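You operate a simulated robot arm through the tools that you are given. There is no shell and no other tool. Be economical: measure what you need, move in short steps, check, and stop when the job is done.

You run a simulated robot arm. Do the job below in one go: nothing can be reset, and whatever is moved stays where it is left.

## Task
Take the black bar with a white band on the bench top before the dryer and put it away on the top of the long yellow-legged bench. Then put the steel sleeve labelled "75" from the right yellow bench steel top on top of the small green block. Then put the orange ring on the top of the long yellow-legged bench away on the right yellow bench steel top. Then open the teal washer basket drawer. The order counts.

Only the result counts: the job must be done as asked and must still hold three seconds after the hand-in. Knocking over, shifting, dropping, spilling or breaking anything else fails it.

## Robot
A 7-joint arm with a two-finger parallel gripper on a trunk, on a base that drives. Base frame: it is fixed to the floor where the robot stands at the start and does not move with it; the origin is under the middle of the robot, x ahead of it, y to its left, z up; the surface under the hand at the start is at about z = 0.8. Lengths are in m, angles in degrees, forces in N, time in s.
With the tool pointing down near the work surface it reaches from about 0.4 to 0.9 m from the robot's upright axis, wherever it stands. Its first joint turns from -17.0 to 126.0 degrees. Places, roughly: black bar with a white band (2x2x7 cm) [0.6, -0.1, 0.8]; orange ring [-4.5, -1, 0.75]; right yellow bench steel top [-6.3, 5.5, 0.7]; small green block (6x6x5 cm) [-3.9, 6.1, 0.8]; steel sleeve [-6.5, 5.25, 0.75]; teal washer basket drawer [0.6, -0.9, 0.7]; top of the long yellow-legged bench [-4.2, -0.9, 0.8]. Payload 1.57 kg.
The TCP is the grasp point between the finger pads, 0.03 m short of the fingertips. In the tool frame z runs along the fingers and y along their closing line. Largest opening 0.08 m; finger width 0.017, thickness 0.012; the body of the gripper, 0.04 by 0.082 m, starts 0.08 m behind the TCP.
Orientation is that of the tool frame in the base frame, as [roll, pitch, yaw] about the fixed x, y, z axes, in that order (R = Rz(yaw) Ry(pitch) Rx(roll)). With the fingers straight down and closing along the base's y, the tool's x points along the base's -x, its y along +y and its z along -z.

## Interface
- The arm moves only by the tool arm_command. Its arguments are lists of equal length, an entry for each row: "fingers": the gripper command, from -1 (fully open) to 1 (shut), values between in proportion; "linear": the shift along the tool's x, y, z in m, a list of three; "delta_rot": the turn, a rotation vector about the tool's x, y, z in degrees, a list of three. In form: {"fingers": [fingers, ...], "linear": [[x, y, z], ...], "delta_rot": [[wx, wy, wz], ...]}. A call has 1 to 12 rows; each row shifts and turns the commanded pose from where the row before left it, along the tool's axes as they then stand. Rows are played at 5 a second. More than 0.05 m and 8.6 degrees between two rows, or a gripper value outside its range, and nothing of the call is played. Where a pose cannot be reached the arm comes as near as it can. A force on the tool above 40 N (or 10 N above the force at the start of the call, whichever is more), or a blocked arm, ends the call early, and 0.2 s more pass. The fingers move at their own pace (about 0.045 m/s each) and stop on an object; they squeeze with about 39 N. The grip force told is the motor's: it shows also when the fingers shut on nothing. Time passes only in rows, and 0.2 s behind the last, so rows that do not move let the fingers close. It gives the time, the measured TCP pose, the force on the tool (base axes), the opening and the grip force at its end, in the units of the frame above (readings bear some noise), with the torque about the TCP (base axes, N m) and any sound that the robot's microphone picked up.
- Cameras (640 x 400 px; columns grow to the right, rows downward): "scene" is now at [0.01, -0.2492, 1.1675]; the picture's right is [-0.23, -0.97, 0.00], its down [-0.38, 0.09, -0.92] and it looks along [0.90, -0.21, -0.39] (base axes); focal length 214 px, centre (320, 200). "wrist" rides on the gripper at [0.072, -0.007, -0.122] in the tool frame; the picture's right is [0.09, 1.00, 0.00], its down [-0.84, 0.08, -0.54] and it looks along [-0.54, 0.05, 0.84] (tool axes); focal length 238 px, centre (320, 200). There is no depth. A picture from a camera that has moved, and an enlarged one, comes with that camera's place and axes in the base frame and with its lens.
- snapshot(camera): a new picture of that camera. The clock stands still meanwhile.
- lift_body(by): slides the trunk up (or, below 0, down) by that many m; the arm and the scene camera ride with it, the base frame stays. It gives what a move gives, with no picture.
- steer(legs): drives the robot by 1 to 6 legs, each [ahead, left, turn to the left] in m, m and degrees, along the robot's own axes; the way and the turn of a leg run together, so that a leg with both is an arc; at most 1.5 m and 180 degrees a leg. The arm and the cameras ride along, it lands a little off, and it stops where it bumps. It gives what a move gives.
- aim_head(pan, tilt): turns the head with the scene camera to pan (to the left, within 109 degrees either way) and tilt (down, from -29 to 69), counted from straight ahead of the robot. It gives what a move gives.
- inspect(camera, box): a new picture of the part [left, top, right, bottom] of that camera's present view, enlarged. The clock stands still meanwhile.
- close_job(): hands the job in; it is judged then, once.

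Work in short steps. Places have to be worked out from the pictures, the camera data and where the tool is seen: move nearer, look again, correct. Check each grasp and each placing, and mend what went wrong. You have 165 turns and 112 pictures in all, those below and enlarged ones among them. Open the gripper and draw the arm clear of the work before you hand the job in, unless the task says otherwise; then end with one line.

The tools are called after "Call:" by a JSON object that holds its "api" and its "payload". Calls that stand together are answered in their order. arm_command: Moves the arm, as the interface text tells. Its arguments: {"type":"object","properties":{"fingers":{"type":"array"},"linear":{"type":"array"},"delta_rot":{"type":"array"}},"required":["fingers","linear","delta_rot"]} The other tools are called the same way: lift_body (by) slides the trunk up or down; steer (legs) drives the base; aim_head (pan, tilt) turns the head that bears the scene camera; snapshot (camera) takes a picture; inspect (camera, box) takes an enlarged picture of a part of a camera's view; close_job () hands the job in.

At the start:

```text
t: 0.0
eef_pos: [0.5124, -0.0254, 1.1153]
tool_rot: [179.9, 0.0, 179.9]
ft_force: [0.3, -1.0, -0.2]
torque: [0.01, -0.02, -0.02]
opening: 0.0798
finger_force: 0.1
trunk travel left (down, up): [-0.525, 0.265]
robot x, y, heading: [0.0017, -0.0013, -0.1]
head pan, tilt: [-13.1, 22.7]
```

scene: 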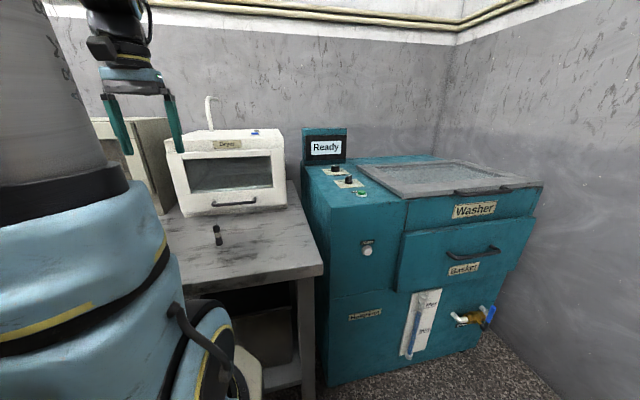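
wrist: 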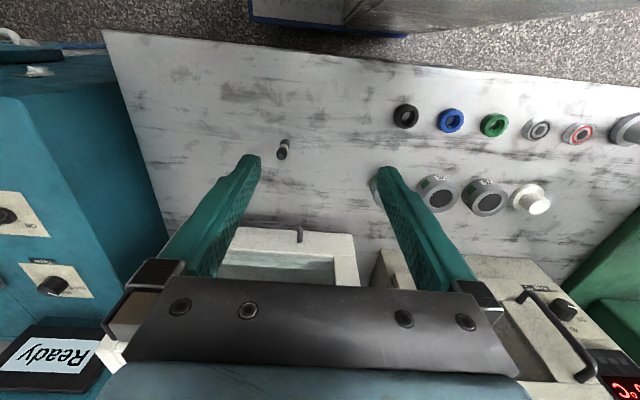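

The bar appears near (0.61, -0.08). I'll enlarge both views to see how it lies.

Call:
{"api": "inspect", "payload": {"camera": "wrist", "box": [220, 100, 380, 200]}}

Call:
{"api": "inspect", "payload": {"camera": "scene", "box": [150, 190, 310, 290]}}

```text
4.00 times, centred on (300, 150) of wrist
camera zoom: at [0.4405, -0.0322, 1.236], right [-0.09, 1.0, 0.0], down [0.84, 0.08, 0.54], along [0.54, 0.05, -0.84], focal length 953 px, centre (400, 400)
```

zoom: 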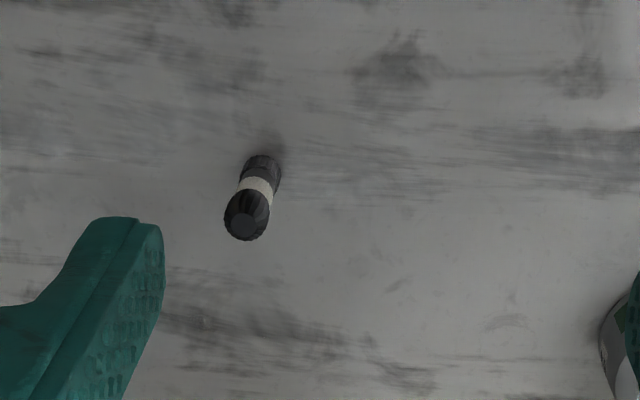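

```text
4.00 times, centred on (230, 240) of scene
camera zoom: at [0.01, -0.2492, 1.1675], right [-0.23, -0.97, 0.0], down [-0.38, 0.09, -0.92], along [0.9, -0.21, -0.39], focal length 858 px, centre (680, 40)
```

zoom: 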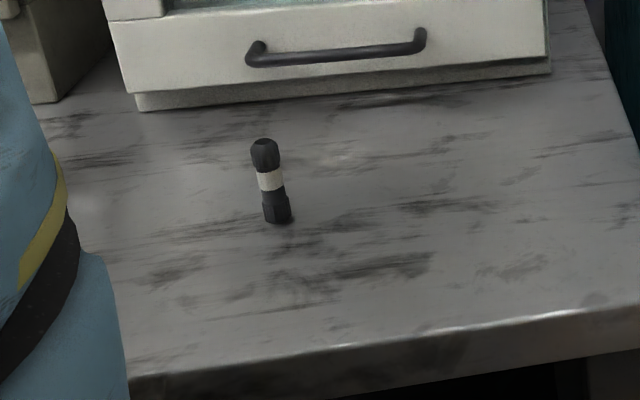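

The bar stands upright at about (0.598, -0.082). I'll move over it and part way down with the fingers open.

Call:
{"api": "arm_command", "payload": {"fingers": [-1, -1, -1, -1, -1, -1], "linear": [[-0.029, -0.019, 0], [-0.029, -0.019, 0], [-0.028, -0.019, 0], [0, 0, 0.045], [0, 0, 0.045], [0, 0, 0.045]], "delta_rot": [[0, 0, 0], [0, 0, 0], [0, 0, 0], [0, 0, 0], [0, 0, 0], [0, 0, 0]]}}

Call:
{"api": "snapshot", "payload": {"camera": "wrist"}}

```text
t: 1.4
eef_pos: [0.5995, -0.0825, 0.9802]
tool_rot: [180.0, 0.0, 179.9]
ft_force: [-0.1, 0.5, 0.2]
torque: [-0.01, -0.03, -0.02]
opening: 0.0798
finger_force: 0.0
trunk travel left (down, up): [-0.525, 0.265]
robot x, y, heading: [-0.0031, -0.0029, -0.1]
head pan, tilt: [-13.1, 22.7]
```

```text
107 pictures are left
camera wrist: at [0.5284, -0.0886, 1.1011], right [-0.09, 1.0, 0.0], down [0.84, 0.08, 0.54], along [0.54, 0.05, -0.84], focal length 238 px, centre (320, 200)
```

wrist: 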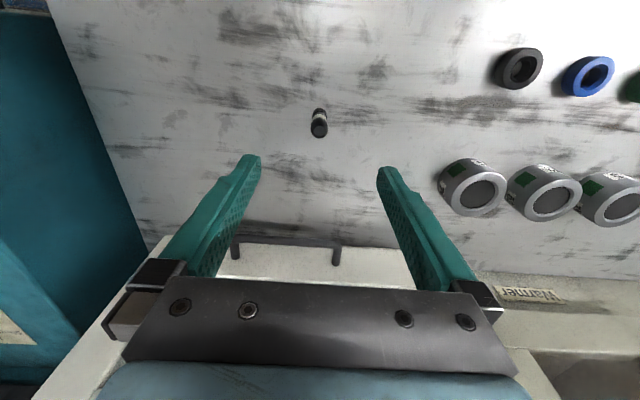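

The bar is centred between the fingers. I'll descend to z≈0.843 and close.

Call:
{"api": "arm_command", "payload": {"fingers": [-1, -1, -1, -1, 1, 1, 1, 1, 1], "linear": [[0, 0, 0.04], [0, 0, 0.04], [0, 0, 0.04], [0, 0, 0.017], [0, 0, 0], [0, 0, 0], [0, 0, 0], [0, 0, 0], [0, 0, 0]], "delta_rot": [[0, 0, 0], [0, 0, 0], [0, 0, 0], [0, 0, 0], [0, 0, 0], [0, 0, 0], [0, 0, 0], [0, 0, 0], [0, 0, 0]]}}

```text
t: 3.4
eef_pos: [0.598, -0.0828, 0.8436]
tool_rot: [180.0, 0.0, 180.0]
ft_force: [0.2, 0.3, -0.5]
torque: [-0.02, 0.04, -0.03]
opening: 0.0169
finger_force: 25.1
trunk travel left (down, up): [-0.525, 0.265]
robot x, y, heading: [-0.0014, 0.0021, -0.1]
head pan, tilt: [-13.1, 22.7]
```

Gripped at 17 mm opening. I'll lift straight up, then draw back.

Call:
{"api": "arm_command", "payload": {"fingers": [1, 1, 1, 1, 1, 1, 1, 1, 1, 1], "linear": [[0, 0, -0.02], [0, 0, -0.045], [0, 0, -0.045], [0, 0, -0.045], [0, 0, -0.045], [0, 0, -0.045], [0.04, 0, -0.03], [0.04, 0, 0], [0.04, 0, 0], [0.0, 0, 0]], "delta_rot": [[0, 0, 0], [0, 0, 0], [0, 0, 0], [0, 0, 0], [0, 0, 0], [0, 0, 0], [0, 0, 0], [0, 0, 0], [0, 0, 0], [0, 0, 0]]}}

Call:
{"api": "aim_head", "payload": {"pan": 109, "tilt": 10}}

Call:
{"api": "snapshot", "payload": {"camera": "scene"}}

Call:
{"api": "snapshot", "payload": {"camera": "wrist"}}

Call:
{"api": "aim_head", "payload": {"pan": -109, "tilt": 10}}

Call:
{"api": "snapshot", "payload": {"camera": "scene"}}

```text
t: 5.6
eef_pos: [0.4769, -0.0839, 1.1187]
tool_rot: [180.0, 0.1, -179.9]
ft_force: [0.2, 0.9, -0.5]
torque: [0.01, 0.02, 0.02]
opening: 0.0165
finger_force: 32.0
trunk travel left (down, up): [-0.525, 0.265]
robot x, y, heading: [-0.001, 0.0001, 0.2]
head pan, tilt: [-13.1, 22.7]
```

```text
t: 7.6
eef_pos: [0.4772, -0.0844, 1.1179]
tool_rot: [-179.9, 0.0, -180.0]
ft_force: [-0.1, -0.1, -1.1]
torque: [0.01, -0.03, -0.02]
opening: 0.0166
finger_force: 31.8
trunk travel left (down, up): [-0.525, 0.265]
robot x, y, heading: [0.0001, -0.0007, 0.0]
head pan, tilt: [108.9, 10.0]
```

```text
106 pictures are left
camera scene: at [-0.1103, -0.1403, 1.1881], right [0.95, 0.32, 0.0], down [0.06, -0.16, -0.98], along [-0.32, 0.93, -0.17], focal length 214 px, centre (320, 200)
```

scene: 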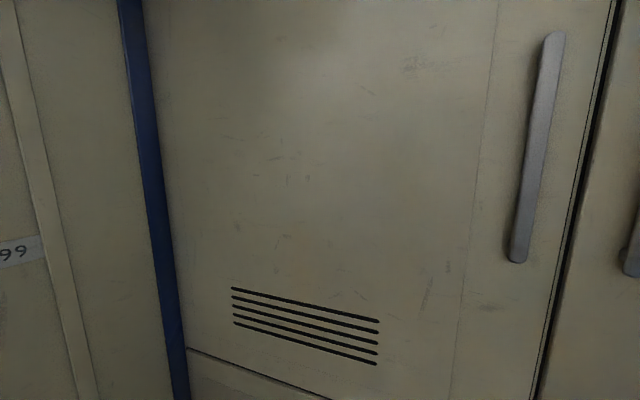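

```text
105 pictures are left
camera wrist: at [0.4058, -0.0901, 1.2388], right [-0.09, 1.0, 0.0], down [0.84, 0.08, 0.54], along [0.54, 0.05, -0.84], focal length 238 px, centre (320, 200)
```

wrist: 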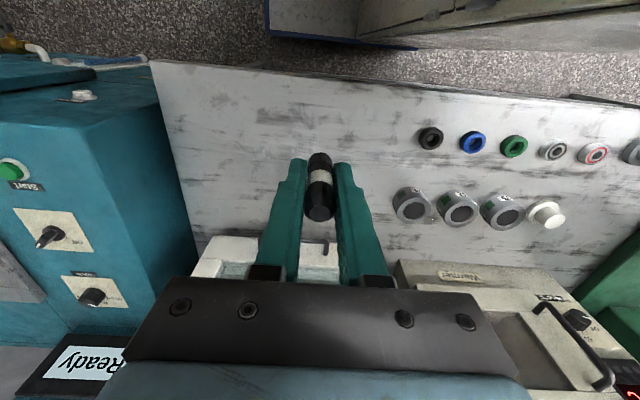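

```text
t: 10.8
eef_pos: [0.477, -0.0836, 1.1182]
tool_rot: [-179.9, 0.0, -180.0]
ft_force: [-0.7, -0.1, -0.1]
torque: [0.01, 0.0, 0.02]
opening: 0.0167
finger_force: 32.0
trunk travel left (down, up): [-0.525, 0.265]
robot x, y, heading: [0.0001, -0.0, -0.2]
head pan, tilt: [-108.9, 10.0]
```

```text
104 pictures are left
camera scene: at [-0.1103, -0.3163, 1.1881], right [-0.95, 0.32, 0.0], down [0.06, 0.16, -0.98], along [-0.32, -0.93, -0.17], focal length 214 px, centre (320, 200)
```

scene: 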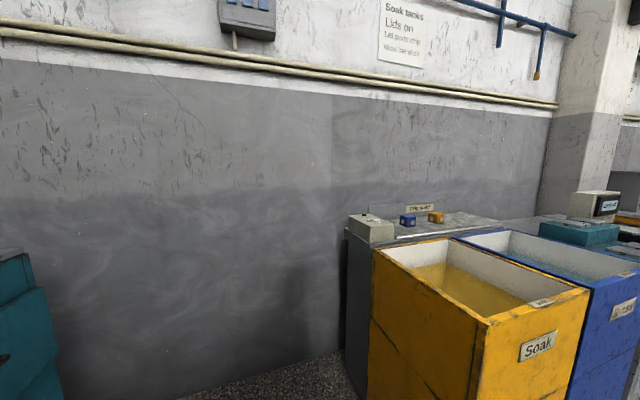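

The bar is held. Before I drive I need the room's layout, so I'll look down left and right for clearance.

Call:
{"api": "aim_head", "payload": {"pan": 109, "tilt": 45}}

Call:
{"api": "snapshot", "payload": {"camera": "scene"}}

Call:
{"api": "aim_head", "payload": {"pan": -109, "tilt": 45}}

Call:
{"api": "snapshot", "payload": {"camera": "scene"}}

```text
t: 13.9
eef_pos: [0.4775, -0.0833, 1.1189]
tool_rot: [180.0, 0.0, -180.0]
ft_force: [-0.5, -0.9, -1.3]
torque: [0.05, 0.01, 0.04]
opening: 0.0168
finger_force: 31.4
trunk travel left (down, up): [-0.525, 0.265]
robot x, y, heading: [0.0007, -0.0041, -0.0]
head pan, tilt: [108.9, 45.0]
```

```text
103 pictures are left
camera scene: at [-0.1065, -0.1513, 1.1332], right [0.95, 0.32, 0.0], down [0.23, -0.67, -0.71], along [-0.23, 0.67, -0.71], focal length 214 px, centre (320, 200)
```

scene: 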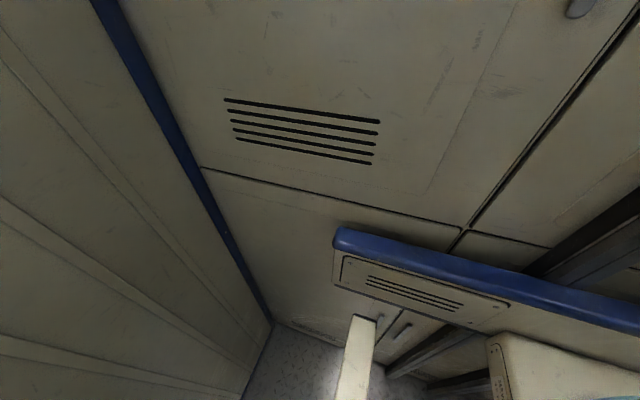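

```text
t: 17.0
eef_pos: [0.4777, -0.083, 1.1177]
tool_rot: [180.0, 0.0, -179.9]
ft_force: [0.6, 1.0, -0.8]
torque: [-0.05, -0.02, 0.02]
opening: 0.0165
finger_force: 31.6
trunk travel left (down, up): [-0.525, 0.265]
robot x, y, heading: [0.003, -0.0036, 0.1]
head pan, tilt: [-108.9, 45.0]
```

```text
102 pictures are left
camera scene: at [-0.1065, -0.3052, 1.1332], right [-0.95, 0.32, 0.0], down [0.23, 0.67, -0.71], along [-0.23, -0.67, -0.71], focal length 214 px, centre (320, 200)
```

scene: 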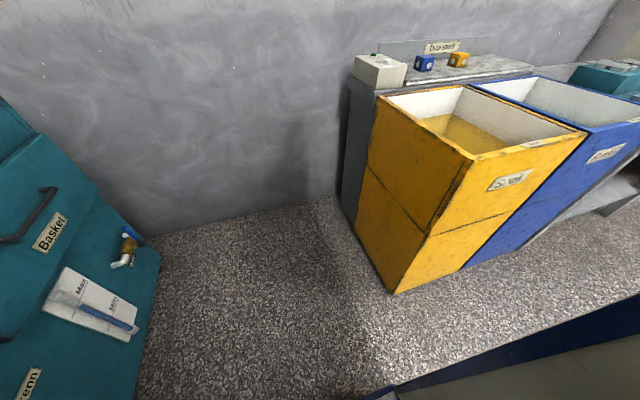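

I need to tell my own base from the furniture, so I'll look steeply down on both sides.

Call:
{"api": "aim_head", "payload": {"pan": -109, "tilt": 69}}

Call:
{"api": "snapshot", "payload": {"camera": "scene"}}

Call:
{"api": "aim_head", "payload": {"pan": 50, "tilt": 40}}

Call:
{"api": "snapshot", "payload": {"camera": "scene"}}

```text
t: 17.9
eef_pos: [0.4774, -0.0833, 1.1171]
tool_rot: [179.9, 0.1, -180.0]
ft_force: [-0.1, 0.0, -0.9]
torque: [-0.03, 0.04, -0.01]
opening: 0.0165
finger_force: 32.1
trunk travel left (down, up): [-0.525, 0.265]
robot x, y, heading: [0.0025, -0.0013, -0.1]
head pan, tilt: [-108.9, 68.8]
```

```text
101 pictures are left
camera scene: at [-0.0984, -0.2813, 1.1044], right [-0.95, 0.32, 0.0], down [0.3, 0.88, -0.36], along [-0.12, -0.34, -0.93], focal length 214 px, centre (320, 200)
```

scene: 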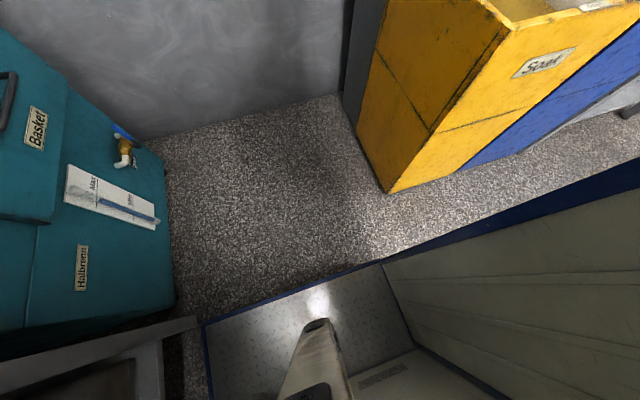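

```text
t: 20.3
eef_pos: [0.4766, -0.0832, 1.119]
tool_rot: [-180.0, 0.0, -179.9]
ft_force: [-0.4, -0.5, -1.5]
torque: [-0.03, -0.02, 0.0]
opening: 0.0169
finger_force: 32.0
trunk travel left (down, up): [-0.525, 0.265]
robot x, y, heading: [0.0023, -0.0016, 0.0]
head pan, tilt: [50.0, 40.0]
```

```text
100 pictures are left
camera scene: at [-0.0256, -0.1632, 1.1404], right [0.77, -0.64, 0.0], down [-0.41, -0.49, -0.77], along [0.49, 0.59, -0.64], focal length 214 px, centre (320, 200)
```

scene: 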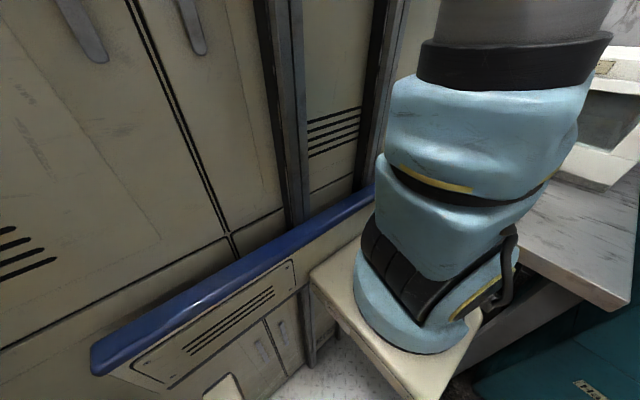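

It's unclear whether the cabinet walls with the deck belong to the robot. I'll shift 0.1 m right over clear floor and see whether they move along.

Call:
{"api": "steer", "payload": {"legs": [[0, -0.1, 0]]}}

Call:
{"api": "snapshot", "payload": {"camera": "scene"}}

```text
t: 21.5
eef_pos: [0.4784, -0.1845, 1.1196]
tool_rot: [-179.9, 0.0, -179.9]
ft_force: [0.3, -0.6, -1.0]
torque: [-0.01, 0.0, -0.01]
opening: 0.0166
finger_force: 31.7
trunk travel left (down, up): [-0.525, 0.265]
robot x, y, heading: [0.0036, -0.1006, 0.4]
head pan, tilt: [50.0, 40.0]
```

```text
99 pictures are left
camera scene: at [-0.0255, -0.2637, 1.1404], right [0.77, -0.64, 0.0], down [-0.41, -0.49, -0.77], along [0.49, 0.59, -0.64], focal length 214 px, centre (320, 200)
```

scene: 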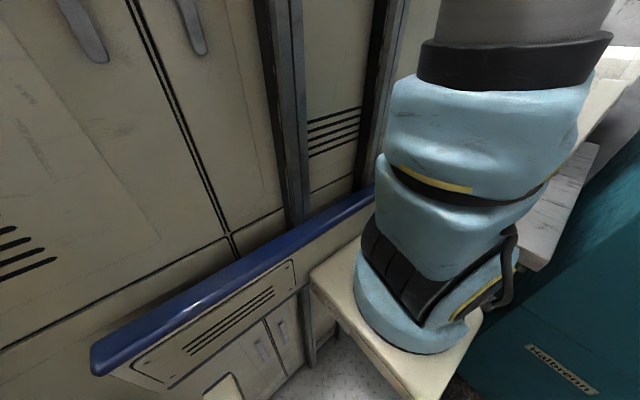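

Those walls are my own body, so the footprint is about ±0.45 by ±0.28 m. I'll back away from the bench, then turn right to see the rest of the room.

Call:
{"api": "steer", "payload": {"legs": [[-0.6, 0.1, 0], [0, 0, -60]]}}

Call:
{"api": "aim_head", "payload": {"pan": -109, "tilt": 20}}

Call:
{"api": "snapshot", "payload": {"camera": "scene"}}

```text
t: 27.6
eef_pos: [-0.43, -0.4563, 1.1193]
tool_rot: [180.0, 0.0, 120.5]
ft_force: [-0.8, -0.1, -1.2]
torque: [-0.02, 0.0, -0.04]
opening: 0.0166
finger_force: 32.5
trunk travel left (down, up): [-0.525, 0.265]
robot x, y, heading: [-0.6046, -0.002, -59.6]
head pan, tilt: [50.0, 40.0]
```

```text
t: 30.0
eef_pos: [-0.4312, -0.4552, 1.1183]
tool_rot: [180.0, -0.1, 120.5]
ft_force: [0.2, -0.4, -0.6]
torque: [-0.03, -0.04, -0.01]
opening: 0.0169
finger_force: 32.2
trunk travel left (down, up): [-0.525, 0.265]
robot x, y, heading: [-0.5993, -0.0026, -59.3]
head pan, tilt: [-108.9, 20.0]
```

```text
98 pictures are left
camera scene: at [-0.9309, -0.0668, 1.1718], right [-0.2, 0.98, 0.0], down [0.34, 0.07, -0.94], along [-0.92, -0.19, -0.34], focal length 214 px, centre (320, 200)
```

scene: 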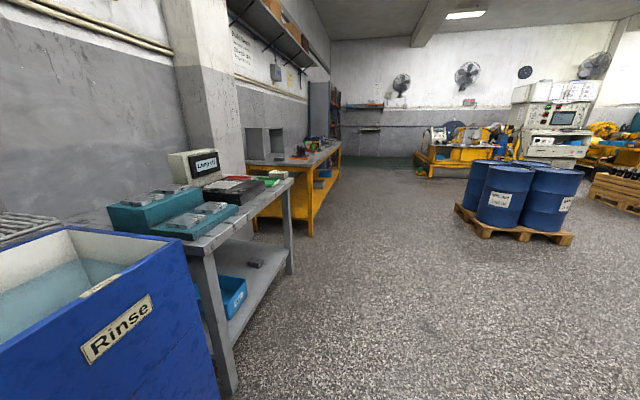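

Now the room is clear: the long yellow-legged bench runs along the -y wall from about x=-3. I'll face -y, step back to y≈0.25 and strafe right to x≈-4.2.

Call:
{"api": "steer", "payload": {"legs": [[0, 0, -30.5], [-0.25, -1.2, 0], [0, -1.2, 0], [0, -1.2, 0]]}}

Call:
{"api": "aim_head", "payload": {"pan": 0, "tilt": 25}}

Call:
{"api": "snapshot", "payload": {"camera": "scene"}}

Call:
{"api": "snapshot", "payload": {"camera": "wrist"}}

```text
t: 49.0
eef_pos: [-4.2731, -0.262, 1.1185]
tool_rot: [180.0, 0.0, 90.6]
ft_force: [-1.3, 0.2, -0.6]
torque: [0.02, -0.05, 0.02]
opening: 0.0167
finger_force: 32.0
trunk travel left (down, up): [-0.525, 0.265]
robot x, y, heading: [-4.1969, 0.2145, -89.2]
head pan, tilt: [-108.9, 20.0]
```

```text
t: 50.9
eef_pos: [-4.2733, -0.263, 1.1185]
tool_rot: [180.0, 0.0, 90.6]
ft_force: [-0.4, 0.1, -1.5]
torque: [-0.04, 0.01, -0.03]
opening: 0.0167
finger_force: 32.3
trunk travel left (down, up): [-0.525, 0.265]
robot x, y, heading: [-4.1935, 0.2152, -89.3]
head pan, tilt: [0.0, 25.0]
```

```text
97 pictures are left
camera scene: at [-4.4252, 0.2032, 1.1638], right [-1.0, -0.01, 0.0], down [0.0, 0.42, -0.91], along [0.01, -0.91, -0.42], focal length 214 px, centre (320, 200)
```

scene: 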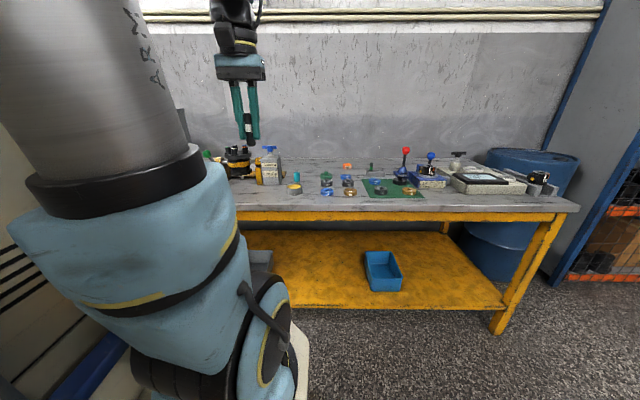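

```text
96 pictures are left
camera wrist: at [-4.2807, -0.1902, 1.2388], right [0.99, 0.1, 0.0], down [0.09, -0.84, 0.54], along [0.06, -0.54, -0.84], focal length 238 px, centre (320, 200)
```

wrist: 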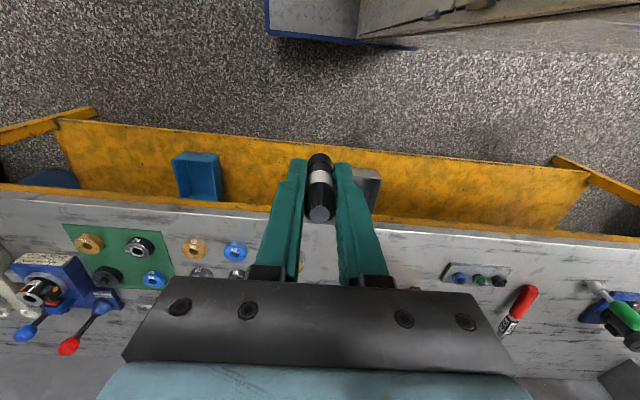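

There is clear bench top to the robot's left of the gripper, with the front edge near y≈-0.49. I'll move a bit forward and left, then look again.

Call:
{"api": "steer", "payload": {"legs": [[0.17, 0.22, -0.7]]}}

Call:
{"api": "snapshot", "payload": {"camera": "wrist"}}

Call:
{"api": "snapshot", "payload": {"camera": "scene"}}

```text
t: 52.9
eef_pos: [-4.0551, -0.4317, 1.1181]
tool_rot: [179.9, 0.0, 90.0]
ft_force: [0.9, 0.4, -1.5]
torque: [0.03, -0.02, 0.01]
opening: 0.0165
finger_force: 31.4
trunk travel left (down, up): [-0.525, 0.265]
robot x, y, heading: [-3.972, 0.0461, -89.8]
head pan, tilt: [0.0, 25.0]
```

```text
95 pictures are left
camera wrist: at [-4.0618, -0.3604, 1.2388], right [1.0, 0.09, 0.0], down [0.08, -0.84, 0.54], along [0.05, -0.54, -0.84], focal length 238 px, centre (320, 200)
```

wrist: 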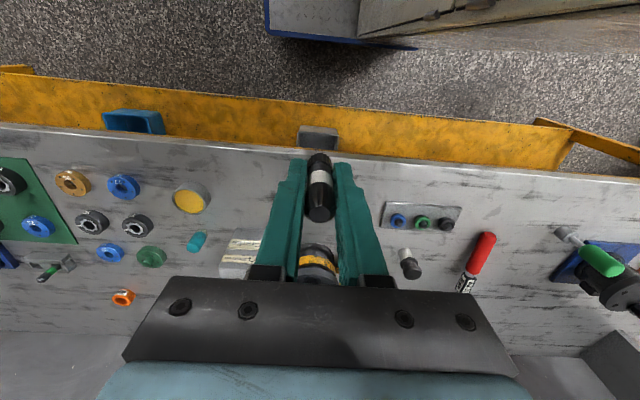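

```text
94 pictures are left
camera scene: at [-4.2024, 0.0343, 1.1638], right [-1.0, 0.0, 0.0], down [0.0, 0.42, -0.91], along [0.0, -0.91, -0.42], focal length 214 px, centre (320, 200)
```

scene: 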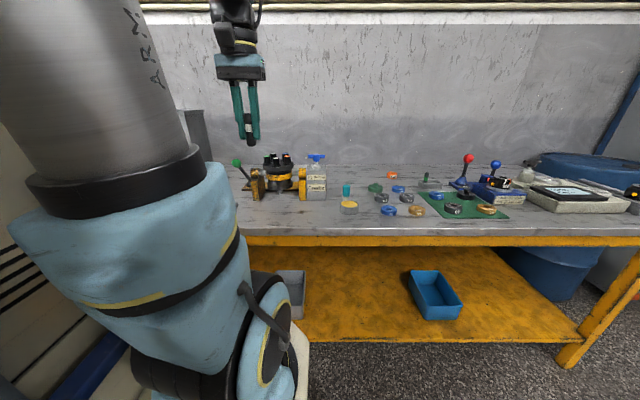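

Spot chosen: (-4.12, -0.64), which is clear between the yellow disc and the machine; two-view geometry gives a bench top of about 0.80. I'll move over it and lower part way.

Call:
{"api": "arm_command", "payload": {"fingers": [1, 1, 1, 1, 1, 1, 1, 1, 1, 1], "linear": [[-0.042, -0.013, 0], [-0.042, -0.013, 0], [-0.042, -0.013, 0], [-0.042, -0.013, 0], [-0.04, -0.013, 0], [0, 0, 0.045], [0, 0, 0.045], [0, 0, 0.045], [0, 0, 0.045], [0, 0, 0.02]], "delta_rot": [[0, 0, 0], [0, 0, 0], [0, 0, 0], [0, 0, 0], [0, 0, 0], [0, 0, 0], [0, 0, 0], [0, 0, 0], [0, 0, 0], [0, 0, 0]]}}

Call:
{"api": "snapshot", "payload": {"camera": "wrist"}}

Call:
{"api": "inspect", "payload": {"camera": "scene", "box": [200, 120, 360, 220]}}

```text
t: 55.1
eef_pos: [-4.1177, -0.6413, 0.9182]
tool_rot: [180.0, -0.1, 90.0]
ft_force: [-0.5, 0.7, -1.2]
torque: [-0.03, -0.02, 0.03]
opening: 0.0166
finger_force: 31.6
trunk travel left (down, up): [-0.525, 0.265]
robot x, y, heading: [-3.972, 0.0481, -90.2]
head pan, tilt: [0.0, 25.0]
```

```text
93 pictures are left
camera wrist: at [-4.1243, -0.5692, 1.0386], right [1.0, 0.09, 0.0], down [0.08, -0.84, 0.54], along [0.05, -0.54, -0.84], focal length 238 px, centre (320, 200)
```

wrist: 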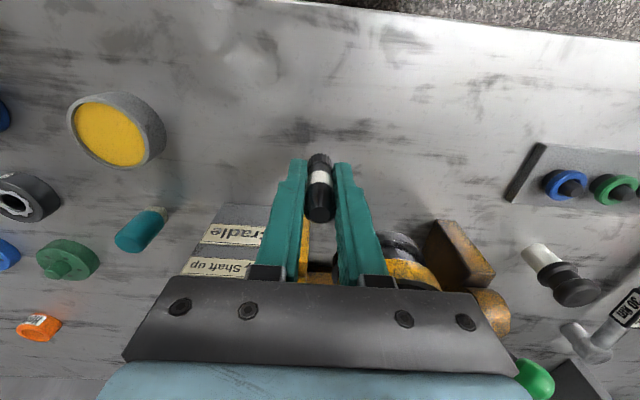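

```text
4.00 times, centred on (280, 170) of scene
camera zoom: at [-4.2024, 0.0345, 1.1638], right [-1.0, 0.0, 0.0], down [0.0, 0.42, -0.91], along [0.0, -0.91, -0.42], focal length 858 px, centre (480, 320)
```

zoom: 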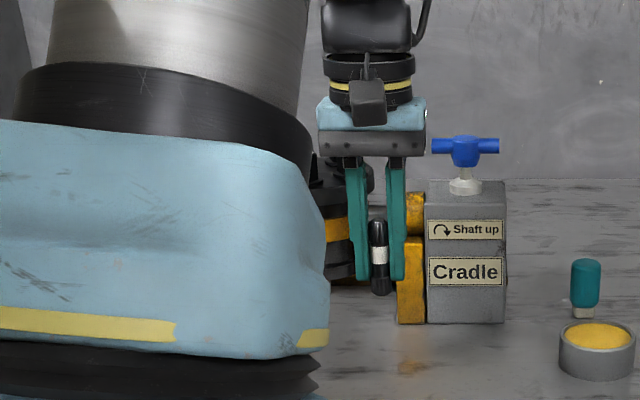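

The way down is clear; the Cradle box is about 0.1 m behind. I'll lower gently to contact.

Call:
{"api": "arm_command", "payload": {"fingers": [1, 1, 1, 1, 1], "linear": [[0, 0, 0.03], [0, 0, 0.03], [0, 0, 0.008], [0, 0, 0.003], [0, 0, 0.0]], "delta_rot": [[0, 0, 0], [0, 0, 0], [0, 0, 0], [0, 0, 0], [0, 0, 0]]}}

Call:
{"api": "inspect", "payload": {"camera": "scene", "box": [250, 150, 346, 210]}}

```text
t: 56.3
eef_pos: [-4.1206, -0.641, 0.846]
tool_rot: [-180.0, 0.0, 90.0]
ft_force: [0.6, -0.3, -1.1]
torque: [0.01, -0.02, -0.01]
opening: 0.0166
finger_force: 31.7
trunk travel left (down, up): [-0.525, 0.265]
robot x, y, heading: [-3.9692, 0.0458, -89.9]
head pan, tilt: [0.0, 25.0]
```

```text
6.67 times, centred on (298, 180) of scene
camera zoom: at [-4.2024, 0.0344, 1.1637], right [-1.0, 0.0, 0.0], down [0.0, 0.42, -0.91], along [0.0, -0.91, -0.42], focal length 1430 px, centre (467, 333)
```

zoom: 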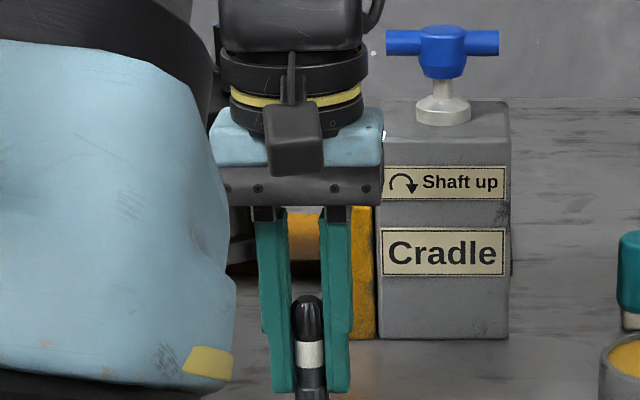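

Not touching yet. I'll go on in 2 mm steps and watch the force.

Call:
{"api": "arm_command", "payload": {"fingers": [1, 1, 1], "linear": [[0, 0, 0.002], [0, 0, 0.001], [0, 0, 0.0]], "delta_rot": [[0, 0, 0], [0, 0, 0], [0, 0, 0]]}}

Call:
{"api": "arm_command", "payload": {"fingers": [1, 1, 1], "linear": [[0, 0, 0.001], [0, 0, 0.001], [0, 0, 0.0]], "delta_rot": [[0, 0, 0], [0, 0, 0], [0, 0, 0]]}}

Call:
{"api": "snapshot", "payload": {"camera": "scene"}}

```text
t: 57.1
eef_pos: [-4.1214, -0.6407, 0.8443]
tool_rot: [-180.0, -0.1, 90.0]
ft_force: [-0.4, -0.4, -0.7]
torque: [0.01, 0.01, 0.02]
opening: 0.0165
finger_force: 31.9
trunk travel left (down, up): [-0.525, 0.265]
robot x, y, heading: [-3.9723, 0.0456, -90.1]
head pan, tilt: [0.0, 25.0]
```

```text
t: 57.9
eef_pos: [-4.1207, -0.64, 0.8434]
tool_rot: [-180.0, 0.1, 89.9]
ft_force: [-1.0, 3.3, 16.2]
torque: [0.13, 0.05, 0.0]
opening: 0.0165
finger_force: 32.2
trunk travel left (down, up): [-0.525, 0.265]
robot x, y, heading: [-3.9713, 0.0426, -90.0]
head pan, tilt: [0.0, 25.0]
```

```text
90 pictures are left
camera scene: at [-4.2024, 0.035, 1.164], right [-1.0, 0.0, 0.0], down [0.0, 0.42, -0.91], along [0.0, -0.91, -0.42], focal length 214 px, centre (320, 200)
```

scene: 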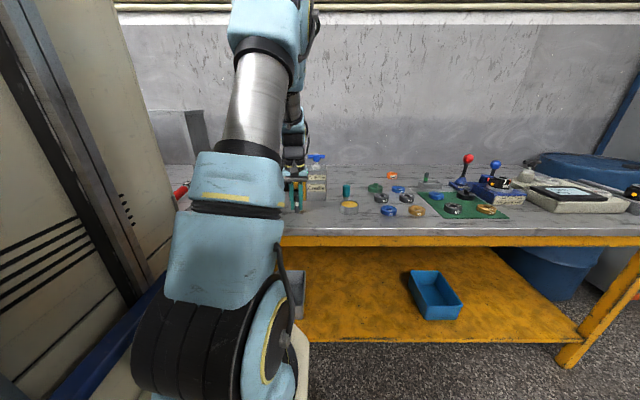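

Contact (16 N up) with the bar upright. I'll release, opening partly first, then lift away.

Call:
{"api": "arm_command", "payload": {"fingers": [0.4, 0.2, -0.2, -0.5, -0.5, -0.5, -0.5, -0.5, -0.5, -0.5], "linear": [[0, 0, -0.001], [0, 0, 0], [0, 0, 0], [0, 0, 0], [0, 0, -0.03], [0, 0, -0.045], [0, 0, -0.045], [0, 0, -0.045], [0, 0, -0.045], [0, 0, -0.045]], "delta_rot": [[0, 0, 0], [0, 0, 0], [0, 0, 0], [0, 0, 0], [0, 0, 0], [0, 0, 0], [0, 0, 0], [0, 0, 0], [0, 0, 0], [0, 0, 0]]}}

Call:
{"api": "snapshot", "payload": {"camera": "wrist"}}

```text
t: 60.1
eef_pos: [-4.1202, -0.6407, 1.0997]
tool_rot: [180.0, 0.1, 90.1]
ft_force: [-0.4, 1.1, 0.1]
torque: [0.02, 0.0, -0.02]
opening: 0.0598
finger_force: 0.0
trunk travel left (down, up): [-0.525, 0.265]
robot x, y, heading: [-3.9703, 0.047, -90.1]
head pan, tilt: [0.0, 25.0]
```

```text
89 pictures are left
camera wrist: at [-4.1272, -0.5692, 1.2204], right [1.0, 0.09, 0.0], down [0.08, -0.84, 0.54], along [0.05, -0.54, -0.84], focal length 238 px, centre (320, 200)
```

wrist: 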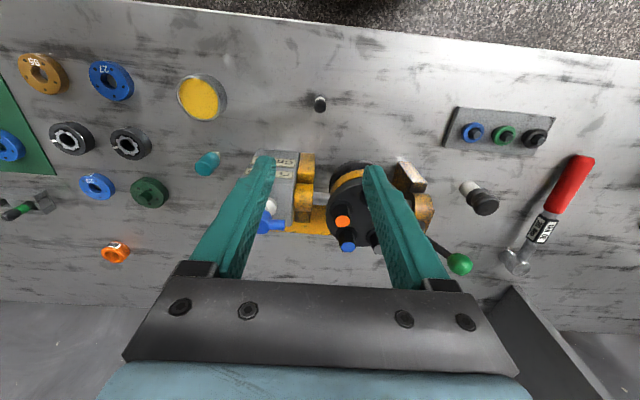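

The bar stands well. I'll retract the arm, back away, turn to face +y and look around.

Call:
{"api": "arm_command", "payload": {"fingers": [-0.5, -0.5, -0.5, -0.5, -0.5], "linear": [[0.045, 0.02, 0], [0.045, 0.02, 0], [0.045, 0.02, 0], [0.045, 0.01, 0], [0.04, 0, 0]], "delta_rot": [[0, 0, 0], [0, 0, 0], [0, 0, 0], [0, 0, 0], [0, 0, 0]]}}

Call:
{"api": "steer", "payload": {"legs": [[-0.5, 0, 0]]}}

Call:
{"api": "aim_head", "payload": {"pan": -109, "tilt": 15}}

Call:
{"api": "snapshot", "payload": {"camera": "scene"}}

```text
t: 61.3
eef_pos: [-4.0507, -0.4212, 1.0991]
tool_rot: [-180.0, -0.1, 90.0]
ft_force: [0.3, 0.0, -0.1]
torque: [0.06, 0.03, 0.02]
opening: 0.0601
finger_force: 0.1
trunk travel left (down, up): [-0.525, 0.265]
robot x, y, heading: [-3.9691, 0.0467, -89.7]
head pan, tilt: [0.0, 25.0]
```

```text
t: 64.2
eef_pos: [-4.0516, 0.0763, 1.0985]
tool_rot: [-180.0, 0.0, 90.4]
ft_force: [-0.2, 0.3, -0.3]
torque: [0.02, -0.01, 0.01]
opening: 0.0601
finger_force: 0.0
trunk travel left (down, up): [-0.525, 0.265]
robot x, y, heading: [-3.9714, 0.5466, -89.7]
head pan, tilt: [0.0, 25.0]
```

```text
t: 66.1
eef_pos: [-4.0509, 0.0753, 1.0982]
tool_rot: [-180.0, 0.0, 90.3]
ft_force: [-0.2, 0.8, 0.8]
torque: [0.02, -0.01, -0.02]
opening: 0.06
finger_force: 0.1
trunk travel left (down, up): [-0.525, 0.265]
robot x, y, heading: [-3.9749, 0.5413, -89.5]
head pan, tilt: [-108.9, 15.0]
```

```text
88 pictures are left
camera scene: at [-4.2935, 0.6526, 1.18], right [0.32, 0.95, 0.0], down [0.25, -0.08, -0.97], along [-0.92, 0.31, -0.26], focal length 214 px, centre (320, 200)
```

scene: 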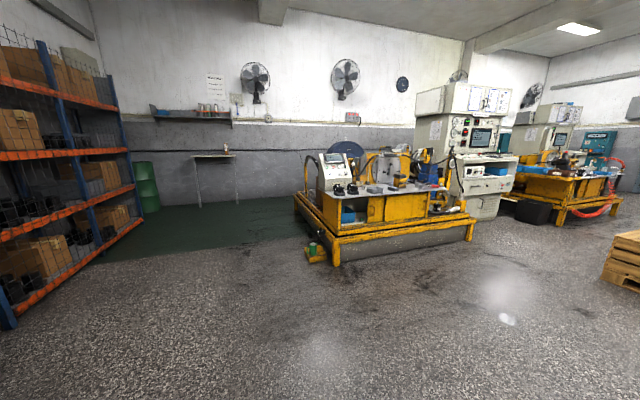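

Two yellow machines: the right bench sits around (-6.4, 5.3), the left machine spans y 1.4–3.4 at x<-6.1, and the barrel pallet is around x -4.2..-3.2, y 1.2–2.1. I'll strafe to x≈-5.2, turn to face +y and drive up a bit.

Call:
{"api": "steer", "payload": {"legs": [[0, -1.25, 0], [0, 0, -90], [0, 0, -90], [1.2, 0, 0]]}}

Call:
{"api": "aim_head", "payload": {"pan": 10, "tilt": 15}}

Call:
{"api": "snapshot", "payload": {"camera": "scene"}}

Call:
{"api": "aim_head", "payload": {"pan": -40, "tilt": 15}}

Call:
{"api": "snapshot", "payload": {"camera": "scene"}}

```text
t: 85.8
eef_pos: [-5.1963, 2.1941, 1.0986]
tool_rot: [-180.0, 0.0, -88.9]
ft_force: [0.3, 0.6, -0.6]
torque: [-0.02, 0.02, 0.01]
opening: 0.06
finger_force: 0.2
trunk travel left (down, up): [-0.525, 0.265]
robot x, y, heading: [-5.269, 1.7256, 91.0]
head pan, tilt: [-108.9, 15.0]
```

```text
t: 87.7
eef_pos: [-5.1964, 2.1939, 1.0989]
tool_rot: [180.0, 0.0, -88.9]
ft_force: [-0.3, -0.9, -0.4]
torque: [-0.01, 0.03, -0.01]
opening: 0.0601
finger_force: 0.1
trunk travel left (down, up): [-0.525, 0.265]
robot x, y, heading: [-5.27, 1.7256, 91.2]
head pan, tilt: [10.0, 15.0]
```

```text
87 pictures are left
camera scene: at [-5.054, 1.7438, 1.18], right [0.98, 0.19, 0.0], down [0.05, -0.25, -0.97], along [-0.18, 0.95, -0.26], focal length 214 px, centre (320, 200)
```

scene: 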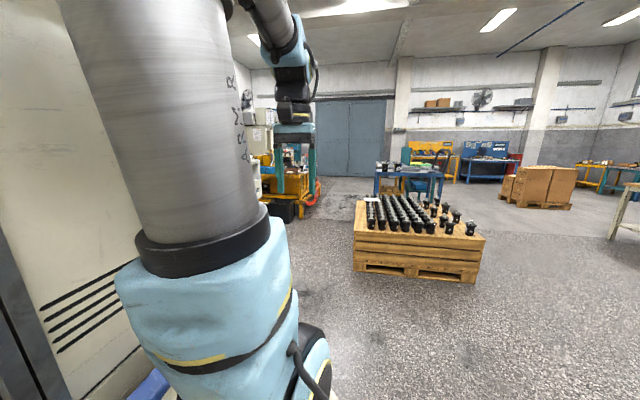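

```text
t: 88.9
eef_pos: [-5.1971, 2.1944, 1.0993]
tool_rot: [-180.0, 0.0, -88.9]
ft_force: [-0.2, -1.1, -0.7]
torque: [-0.01, -0.05, 0.03]
opening: 0.06
finger_force: 0.1
trunk travel left (down, up): [-0.525, 0.265]
robot x, y, heading: [-5.2667, 1.7255, 91.2]
head pan, tilt: [-40.0, 15.0]
```

```text
86 pictures are left
camera scene: at [-4.9775, 1.7248, 1.18], right [0.78, -0.63, 0.0], down [-0.16, -0.2, -0.97], along [0.61, 0.75, -0.26], focal length 214 px, centre (320, 200)
```

scene: 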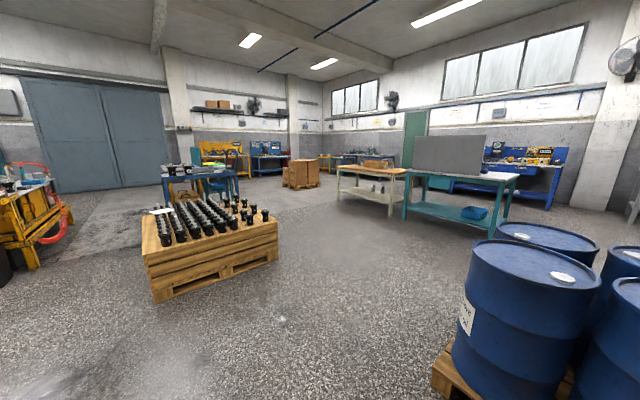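

Pallet 2 occupies x -5.06..-4.05, y 3.58..4.6. I'll pass between it and the left machine along x≈-5.58, then look at the right bench.

Call:
{"api": "steer", "payload": {"legs": [[0, 0.31, -1.2], [1.3, 0, 0], [1.1, 0, 0]]}}

Call:
{"api": "aim_head", "payload": {"pan": 20, "tilt": 20}}

Call:
{"api": "snapshot", "payload": {"camera": "scene"}}

Call:
{"api": "snapshot", "payload": {"camera": "wrist"}}

```text
t: 102.3
eef_pos: [-5.4895, 4.5716, 1.0995]
tool_rot: [179.9, -0.1, -89.7]
ft_force: [0.3, 0.4, 0.7]
torque: [-0.02, -0.01, 0.01]
opening: 0.0598
finger_force: 0.2
trunk travel left (down, up): [-0.525, 0.265]
robot x, y, heading: [-5.5681, 4.1, 90.1]
head pan, tilt: [-40.0, 15.0]
```

```text
t: 103.6
eef_pos: [-5.4896, 4.5721, 1.0995]
tool_rot: [180.0, 0.0, -89.8]
ft_force: [-0.5, 0.0, -0.2]
torque: [-0.01, -0.02, -0.06]
opening: 0.0601
finger_force: 0.2
trunk travel left (down, up): [-0.525, 0.265]
robot x, y, heading: [-5.5696, 4.1041, 90.3]
head pan, tilt: [20.0, 20.0]
```

```text
85 pictures are left
camera scene: at [-5.37, 4.1149, 1.1718], right [0.94, 0.34, 0.0], down [0.12, -0.32, -0.94], along [-0.32, 0.88, -0.34], focal length 214 px, centre (320, 200)
```

scene: 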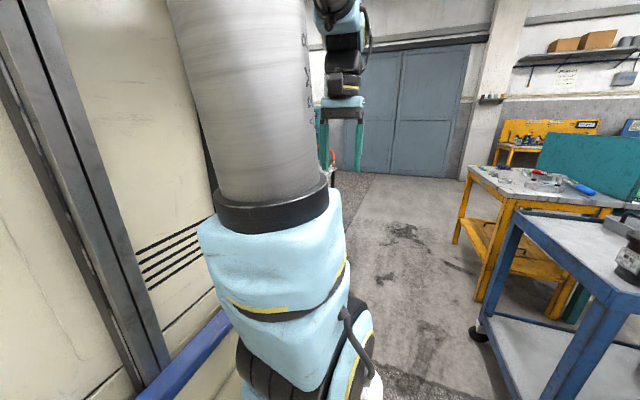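

```text
84 pictures are left
camera wrist: at [-5.4824, 4.5001, 1.2194], right [-1.0, -0.1, 0.0], down [-0.08, 0.84, 0.54], along [-0.05, 0.54, -0.84], focal length 238 px, centre (320, 200)
```

wrist: 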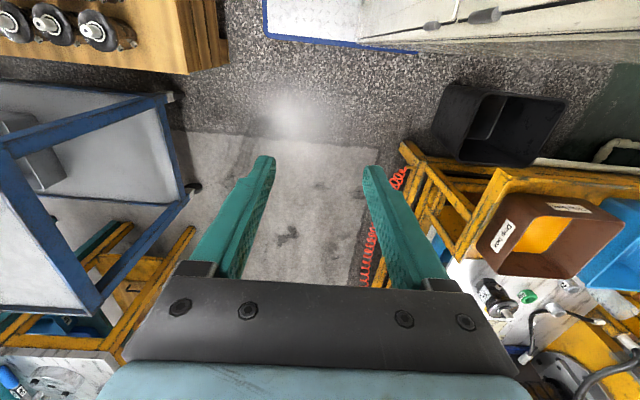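

The corridor is tight: trolley at x≈-4.9 and bench frame at x≈-5.95. I'll shift left slightly, turn left to face -x here, and look at the right bench.

Call:
{"api": "steer", "payload": {"legs": [[-0.05, 0.08, 0], [0, 0, 45]]}}

Call:
{"api": "aim_head", "payload": {"pan": -20, "tilt": 20}}

Call:
{"api": "snapshot", "payload": {"camera": "scene"}}

Call:
{"api": "snapshot", "payload": {"camera": "wrist"}}

```text
t: 106.8
eef_pos: [-5.9263, 4.4355, 1.0986]
tool_rot: [180.0, -0.1, -44.1]
ft_force: [-0.2, -0.2, 1.1]
torque: [0.0, 0.0, -0.01]
opening: 0.0602
finger_force: 0.1
trunk travel left (down, up): [-0.525, 0.265]
robot x, y, heading: [-5.6512, 4.0537, 135.6]
head pan, tilt: [20.0, 20.0]
```

```text
t: 107.9
eef_pos: [-5.925, 4.4368, 1.0992]
tool_rot: [180.0, 0.0, -44.3]
ft_force: [-0.6, -0.3, 0.3]
torque: [0.0, 0.03, -0.01]
opening: 0.0597
finger_force: 0.0
trunk travel left (down, up): [-0.525, 0.265]
robot x, y, heading: [-5.6436, 4.0541, 135.6]
head pan, tilt: [-20.0, 20.0]
```

```text
83 pictures are left
camera scene: at [-5.4706, 4.2483, 1.1718], right [0.9, 0.44, 0.0], down [0.15, -0.31, -0.94], along [-0.41, 0.85, -0.34], focal length 214 px, centre (320, 200)
```

scene: 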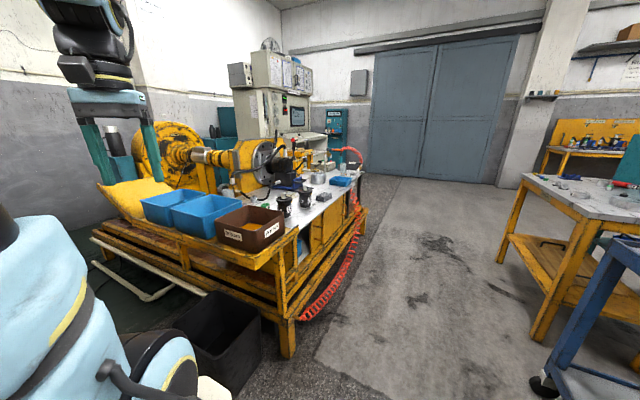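

```text
82 pictures are left
camera wrist: at [-5.8697, 4.3912, 1.2194], right [-0.63, -0.78, 0.0], down [-0.65, 0.53, 0.54], along [-0.42, 0.34, -0.84], focal length 238 px, centre (320, 200)
```

wrist: 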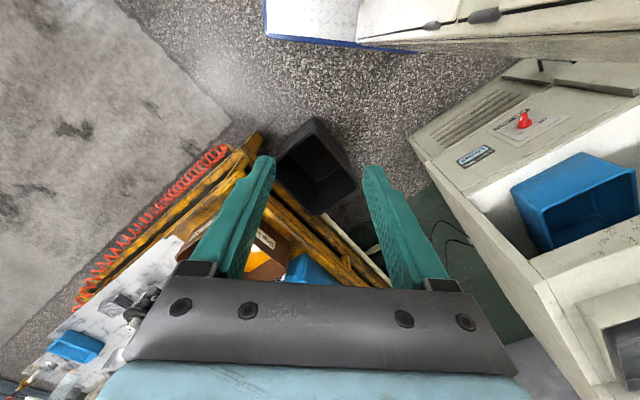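

I'll enlarge the bench top area.

Call:
{"api": "inspect", "payload": {"camera": "scene", "box": [200, 130, 380, 242]}}

```text
3.56 times, centred on (290, 186) of scene
camera zoom: at [-5.4706, 4.2483, 1.1718], right [0.9, 0.44, 0.0], down [0.15, -0.31, -0.94], along [-0.41, 0.85, -0.34], focal length 763 px, centre (427, 250)
```

zoom: 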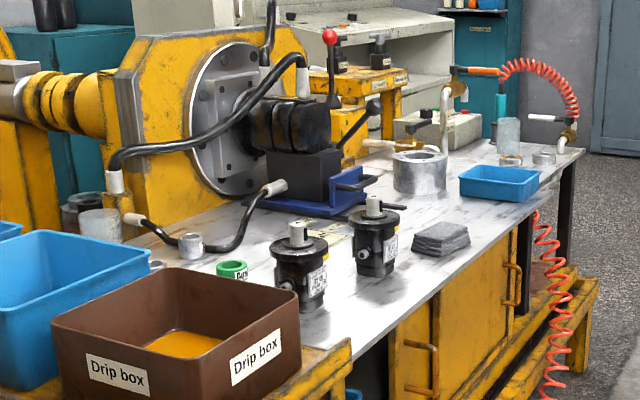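

The sleeve group seems near (-6.5, 5.2). Fitting into the aisle depends on my rear extent, so I'll look at my rear-right corner at floor level.

Call:
{"api": "aim_head", "payload": {"pan": -109, "tilt": 40}}

Call:
{"api": "inspect", "payload": {"camera": "scene", "box": [360, 250, 600, 400]}}

Call:
{"api": "snapshot", "payload": {"camera": "scene"}}

```text
t: 109.5
eef_pos: [-5.9255, 4.4363, 1.0993]
tool_rot: [180.0, 0.0, -44.2]
ft_force: [-0.1, 1.2, 0.2]
torque: [0.0, 0.02, -0.03]
opening: 0.0599
finger_force: 0.1
trunk travel left (down, up): [-0.525, 0.265]
robot x, y, heading: [-5.6483, 4.0534, 136.1]
head pan, tilt: [-108.9, 40.0]
```

```text
2.67 times, centred on (480, 325) of scene
camera zoom: at [-5.3542, 4.203, 1.1404], right [0.45, -0.89, 0.0], down [-0.57, -0.29, -0.77], along [0.68, 0.35, -0.64], focal length 572 px, centre (-107, -133)
```

zoom: 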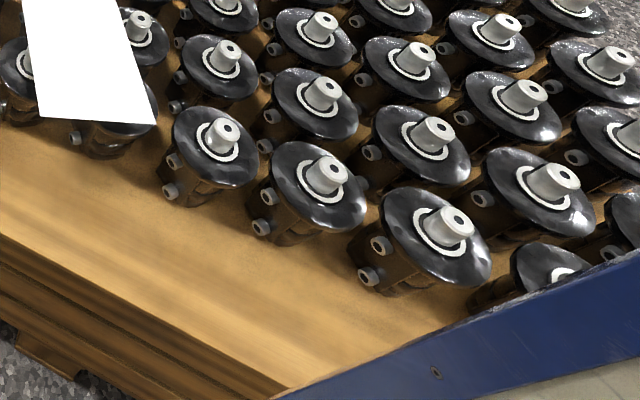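

```text
79 pictures are left
camera scene: at [-5.3542, 4.203, 1.1404], right [0.45, -0.89, 0.0], down [-0.57, -0.29, -0.77], along [0.68, 0.35, -0.64], focal length 214 px, centre (320, 200)
```

scene: 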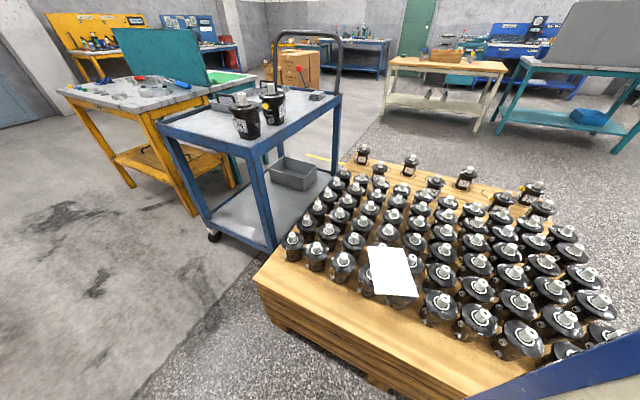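

My rear extent is about 0.43 m (the pallet clears by a few cm). The safe way in is from the north, so I'll turn back to +y, drive past to y≈7, turn to face -x, then strafe back along the bench.

Call:
{"api": "steer", "payload": {"legs": [[0, 0, -46], [0, -0.05, 0], [1.5, 0, 0], [1.45, -0.1, 0], [0, 0, 90]]}}

Call:
{"api": "aim_head", "payload": {"pan": 50, "tilt": 30}}

Call:
{"api": "snapshot", "payload": {"camera": "scene"}}

Call:
{"api": "aim_head", "payload": {"pan": 0, "tilt": 30}}

Call:
{"api": "snapshot", "payload": {"camera": "scene"}}

```text
t: 130.1
eef_pos: [-5.9784, 7.0554, 1.0987]
tool_rot: [-180.0, 0.0, 1.0]
ft_force: [-0.3, 0.3, 0.1]
torque: [0.0, -0.01, 0.02]
opening: 0.0602
finger_force: 0.0
trunk travel left (down, up): [-0.525, 0.265]
robot x, y, heading: [-5.5133, 6.9836, -179.0]
head pan, tilt: [-108.9, 40.0]
```

```text
t: 132.6
eef_pos: [-5.9795, 7.0569, 1.0996]
tool_rot: [-180.0, -0.1, 1.0]
ft_force: [0.7, 0.5, 0.1]
torque: [0.01, -0.01, 0.04]
opening: 0.0602
finger_force: 0.1
trunk travel left (down, up): [-0.525, 0.265]
robot x, y, heading: [-5.5115, 6.9867, -179.0]
head pan, tilt: [50.0, 30.0]
```

```text
78 pictures are left
camera scene: at [-5.493, 7.1476, 1.1558], right [-0.78, 0.63, 0.0], down [0.31, 0.39, -0.87], along [-0.55, -0.67, -0.5], focal length 214 px, centre (320, 200)
```

scene: 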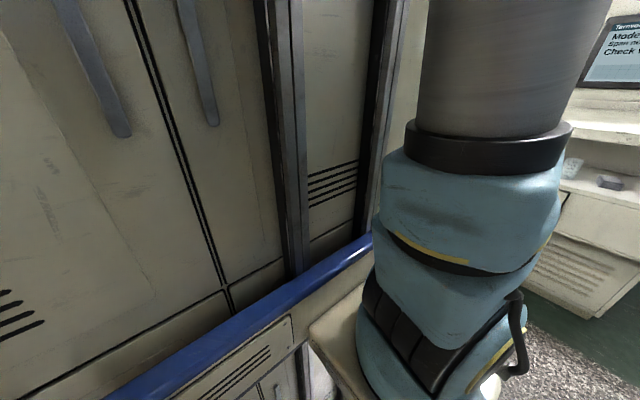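

```text
t: 133.8
eef_pos: [-5.9803, 7.0569, 1.099]
tool_rot: [180.0, 0.0, 1.1]
ft_force: [0.7, -1.1, -0.3]
torque: [-0.03, -0.05, 0.03]
opening: 0.0601
finger_force: 0.1
trunk travel left (down, up): [-0.525, 0.265]
robot x, y, heading: [-5.5084, 6.9862, -178.7]
head pan, tilt: [0.0, 30.0]
```

```text
77 pictures are left
camera scene: at [-5.5265, 7.2162, 1.1558], right [-0.02, 1.0, 0.0], down [0.5, 0.01, -0.87], along [-0.87, -0.02, -0.5], focal length 214 px, centre (320, 200)
```

scene: 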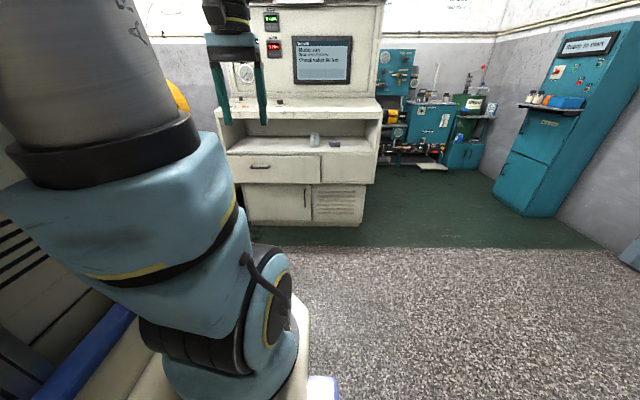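

My left side is blocked from head view, so I'll use the wrist picture and strafe left in stages.

Call:
{"api": "steer", "payload": {"legs": [[0.0, 0.6, -1.2]]}}

Call:
{"api": "snapshot", "payload": {"camera": "wrist"}}

```text
t: 137.1
eef_pos: [-5.9732, 6.4789, 1.0987]
tool_rot: [-180.0, 0.0, 0.1]
ft_force: [-0.1, 0.2, -0.2]
torque: [0.02, -0.01, -0.01]
opening: 0.06
finger_force: 0.1
trunk travel left (down, up): [-0.525, 0.265]
robot x, y, heading: [-5.5078, 6.3988, 180.0]
head pan, tilt: [0.0, 30.0]
```

```text
76 pictures are left
camera wrist: at [-5.901, 6.4852, 1.2194], right [0.09, -1.0, 0.0], down [-0.84, -0.08, 0.54], along [-0.54, -0.05, -0.84], focal length 238 px, centre (320, 200)
```

wrist: 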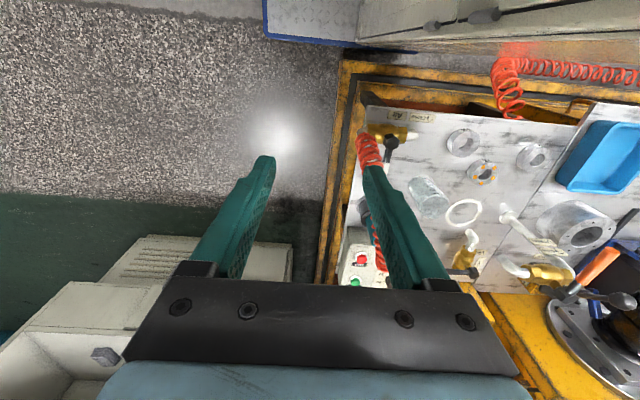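

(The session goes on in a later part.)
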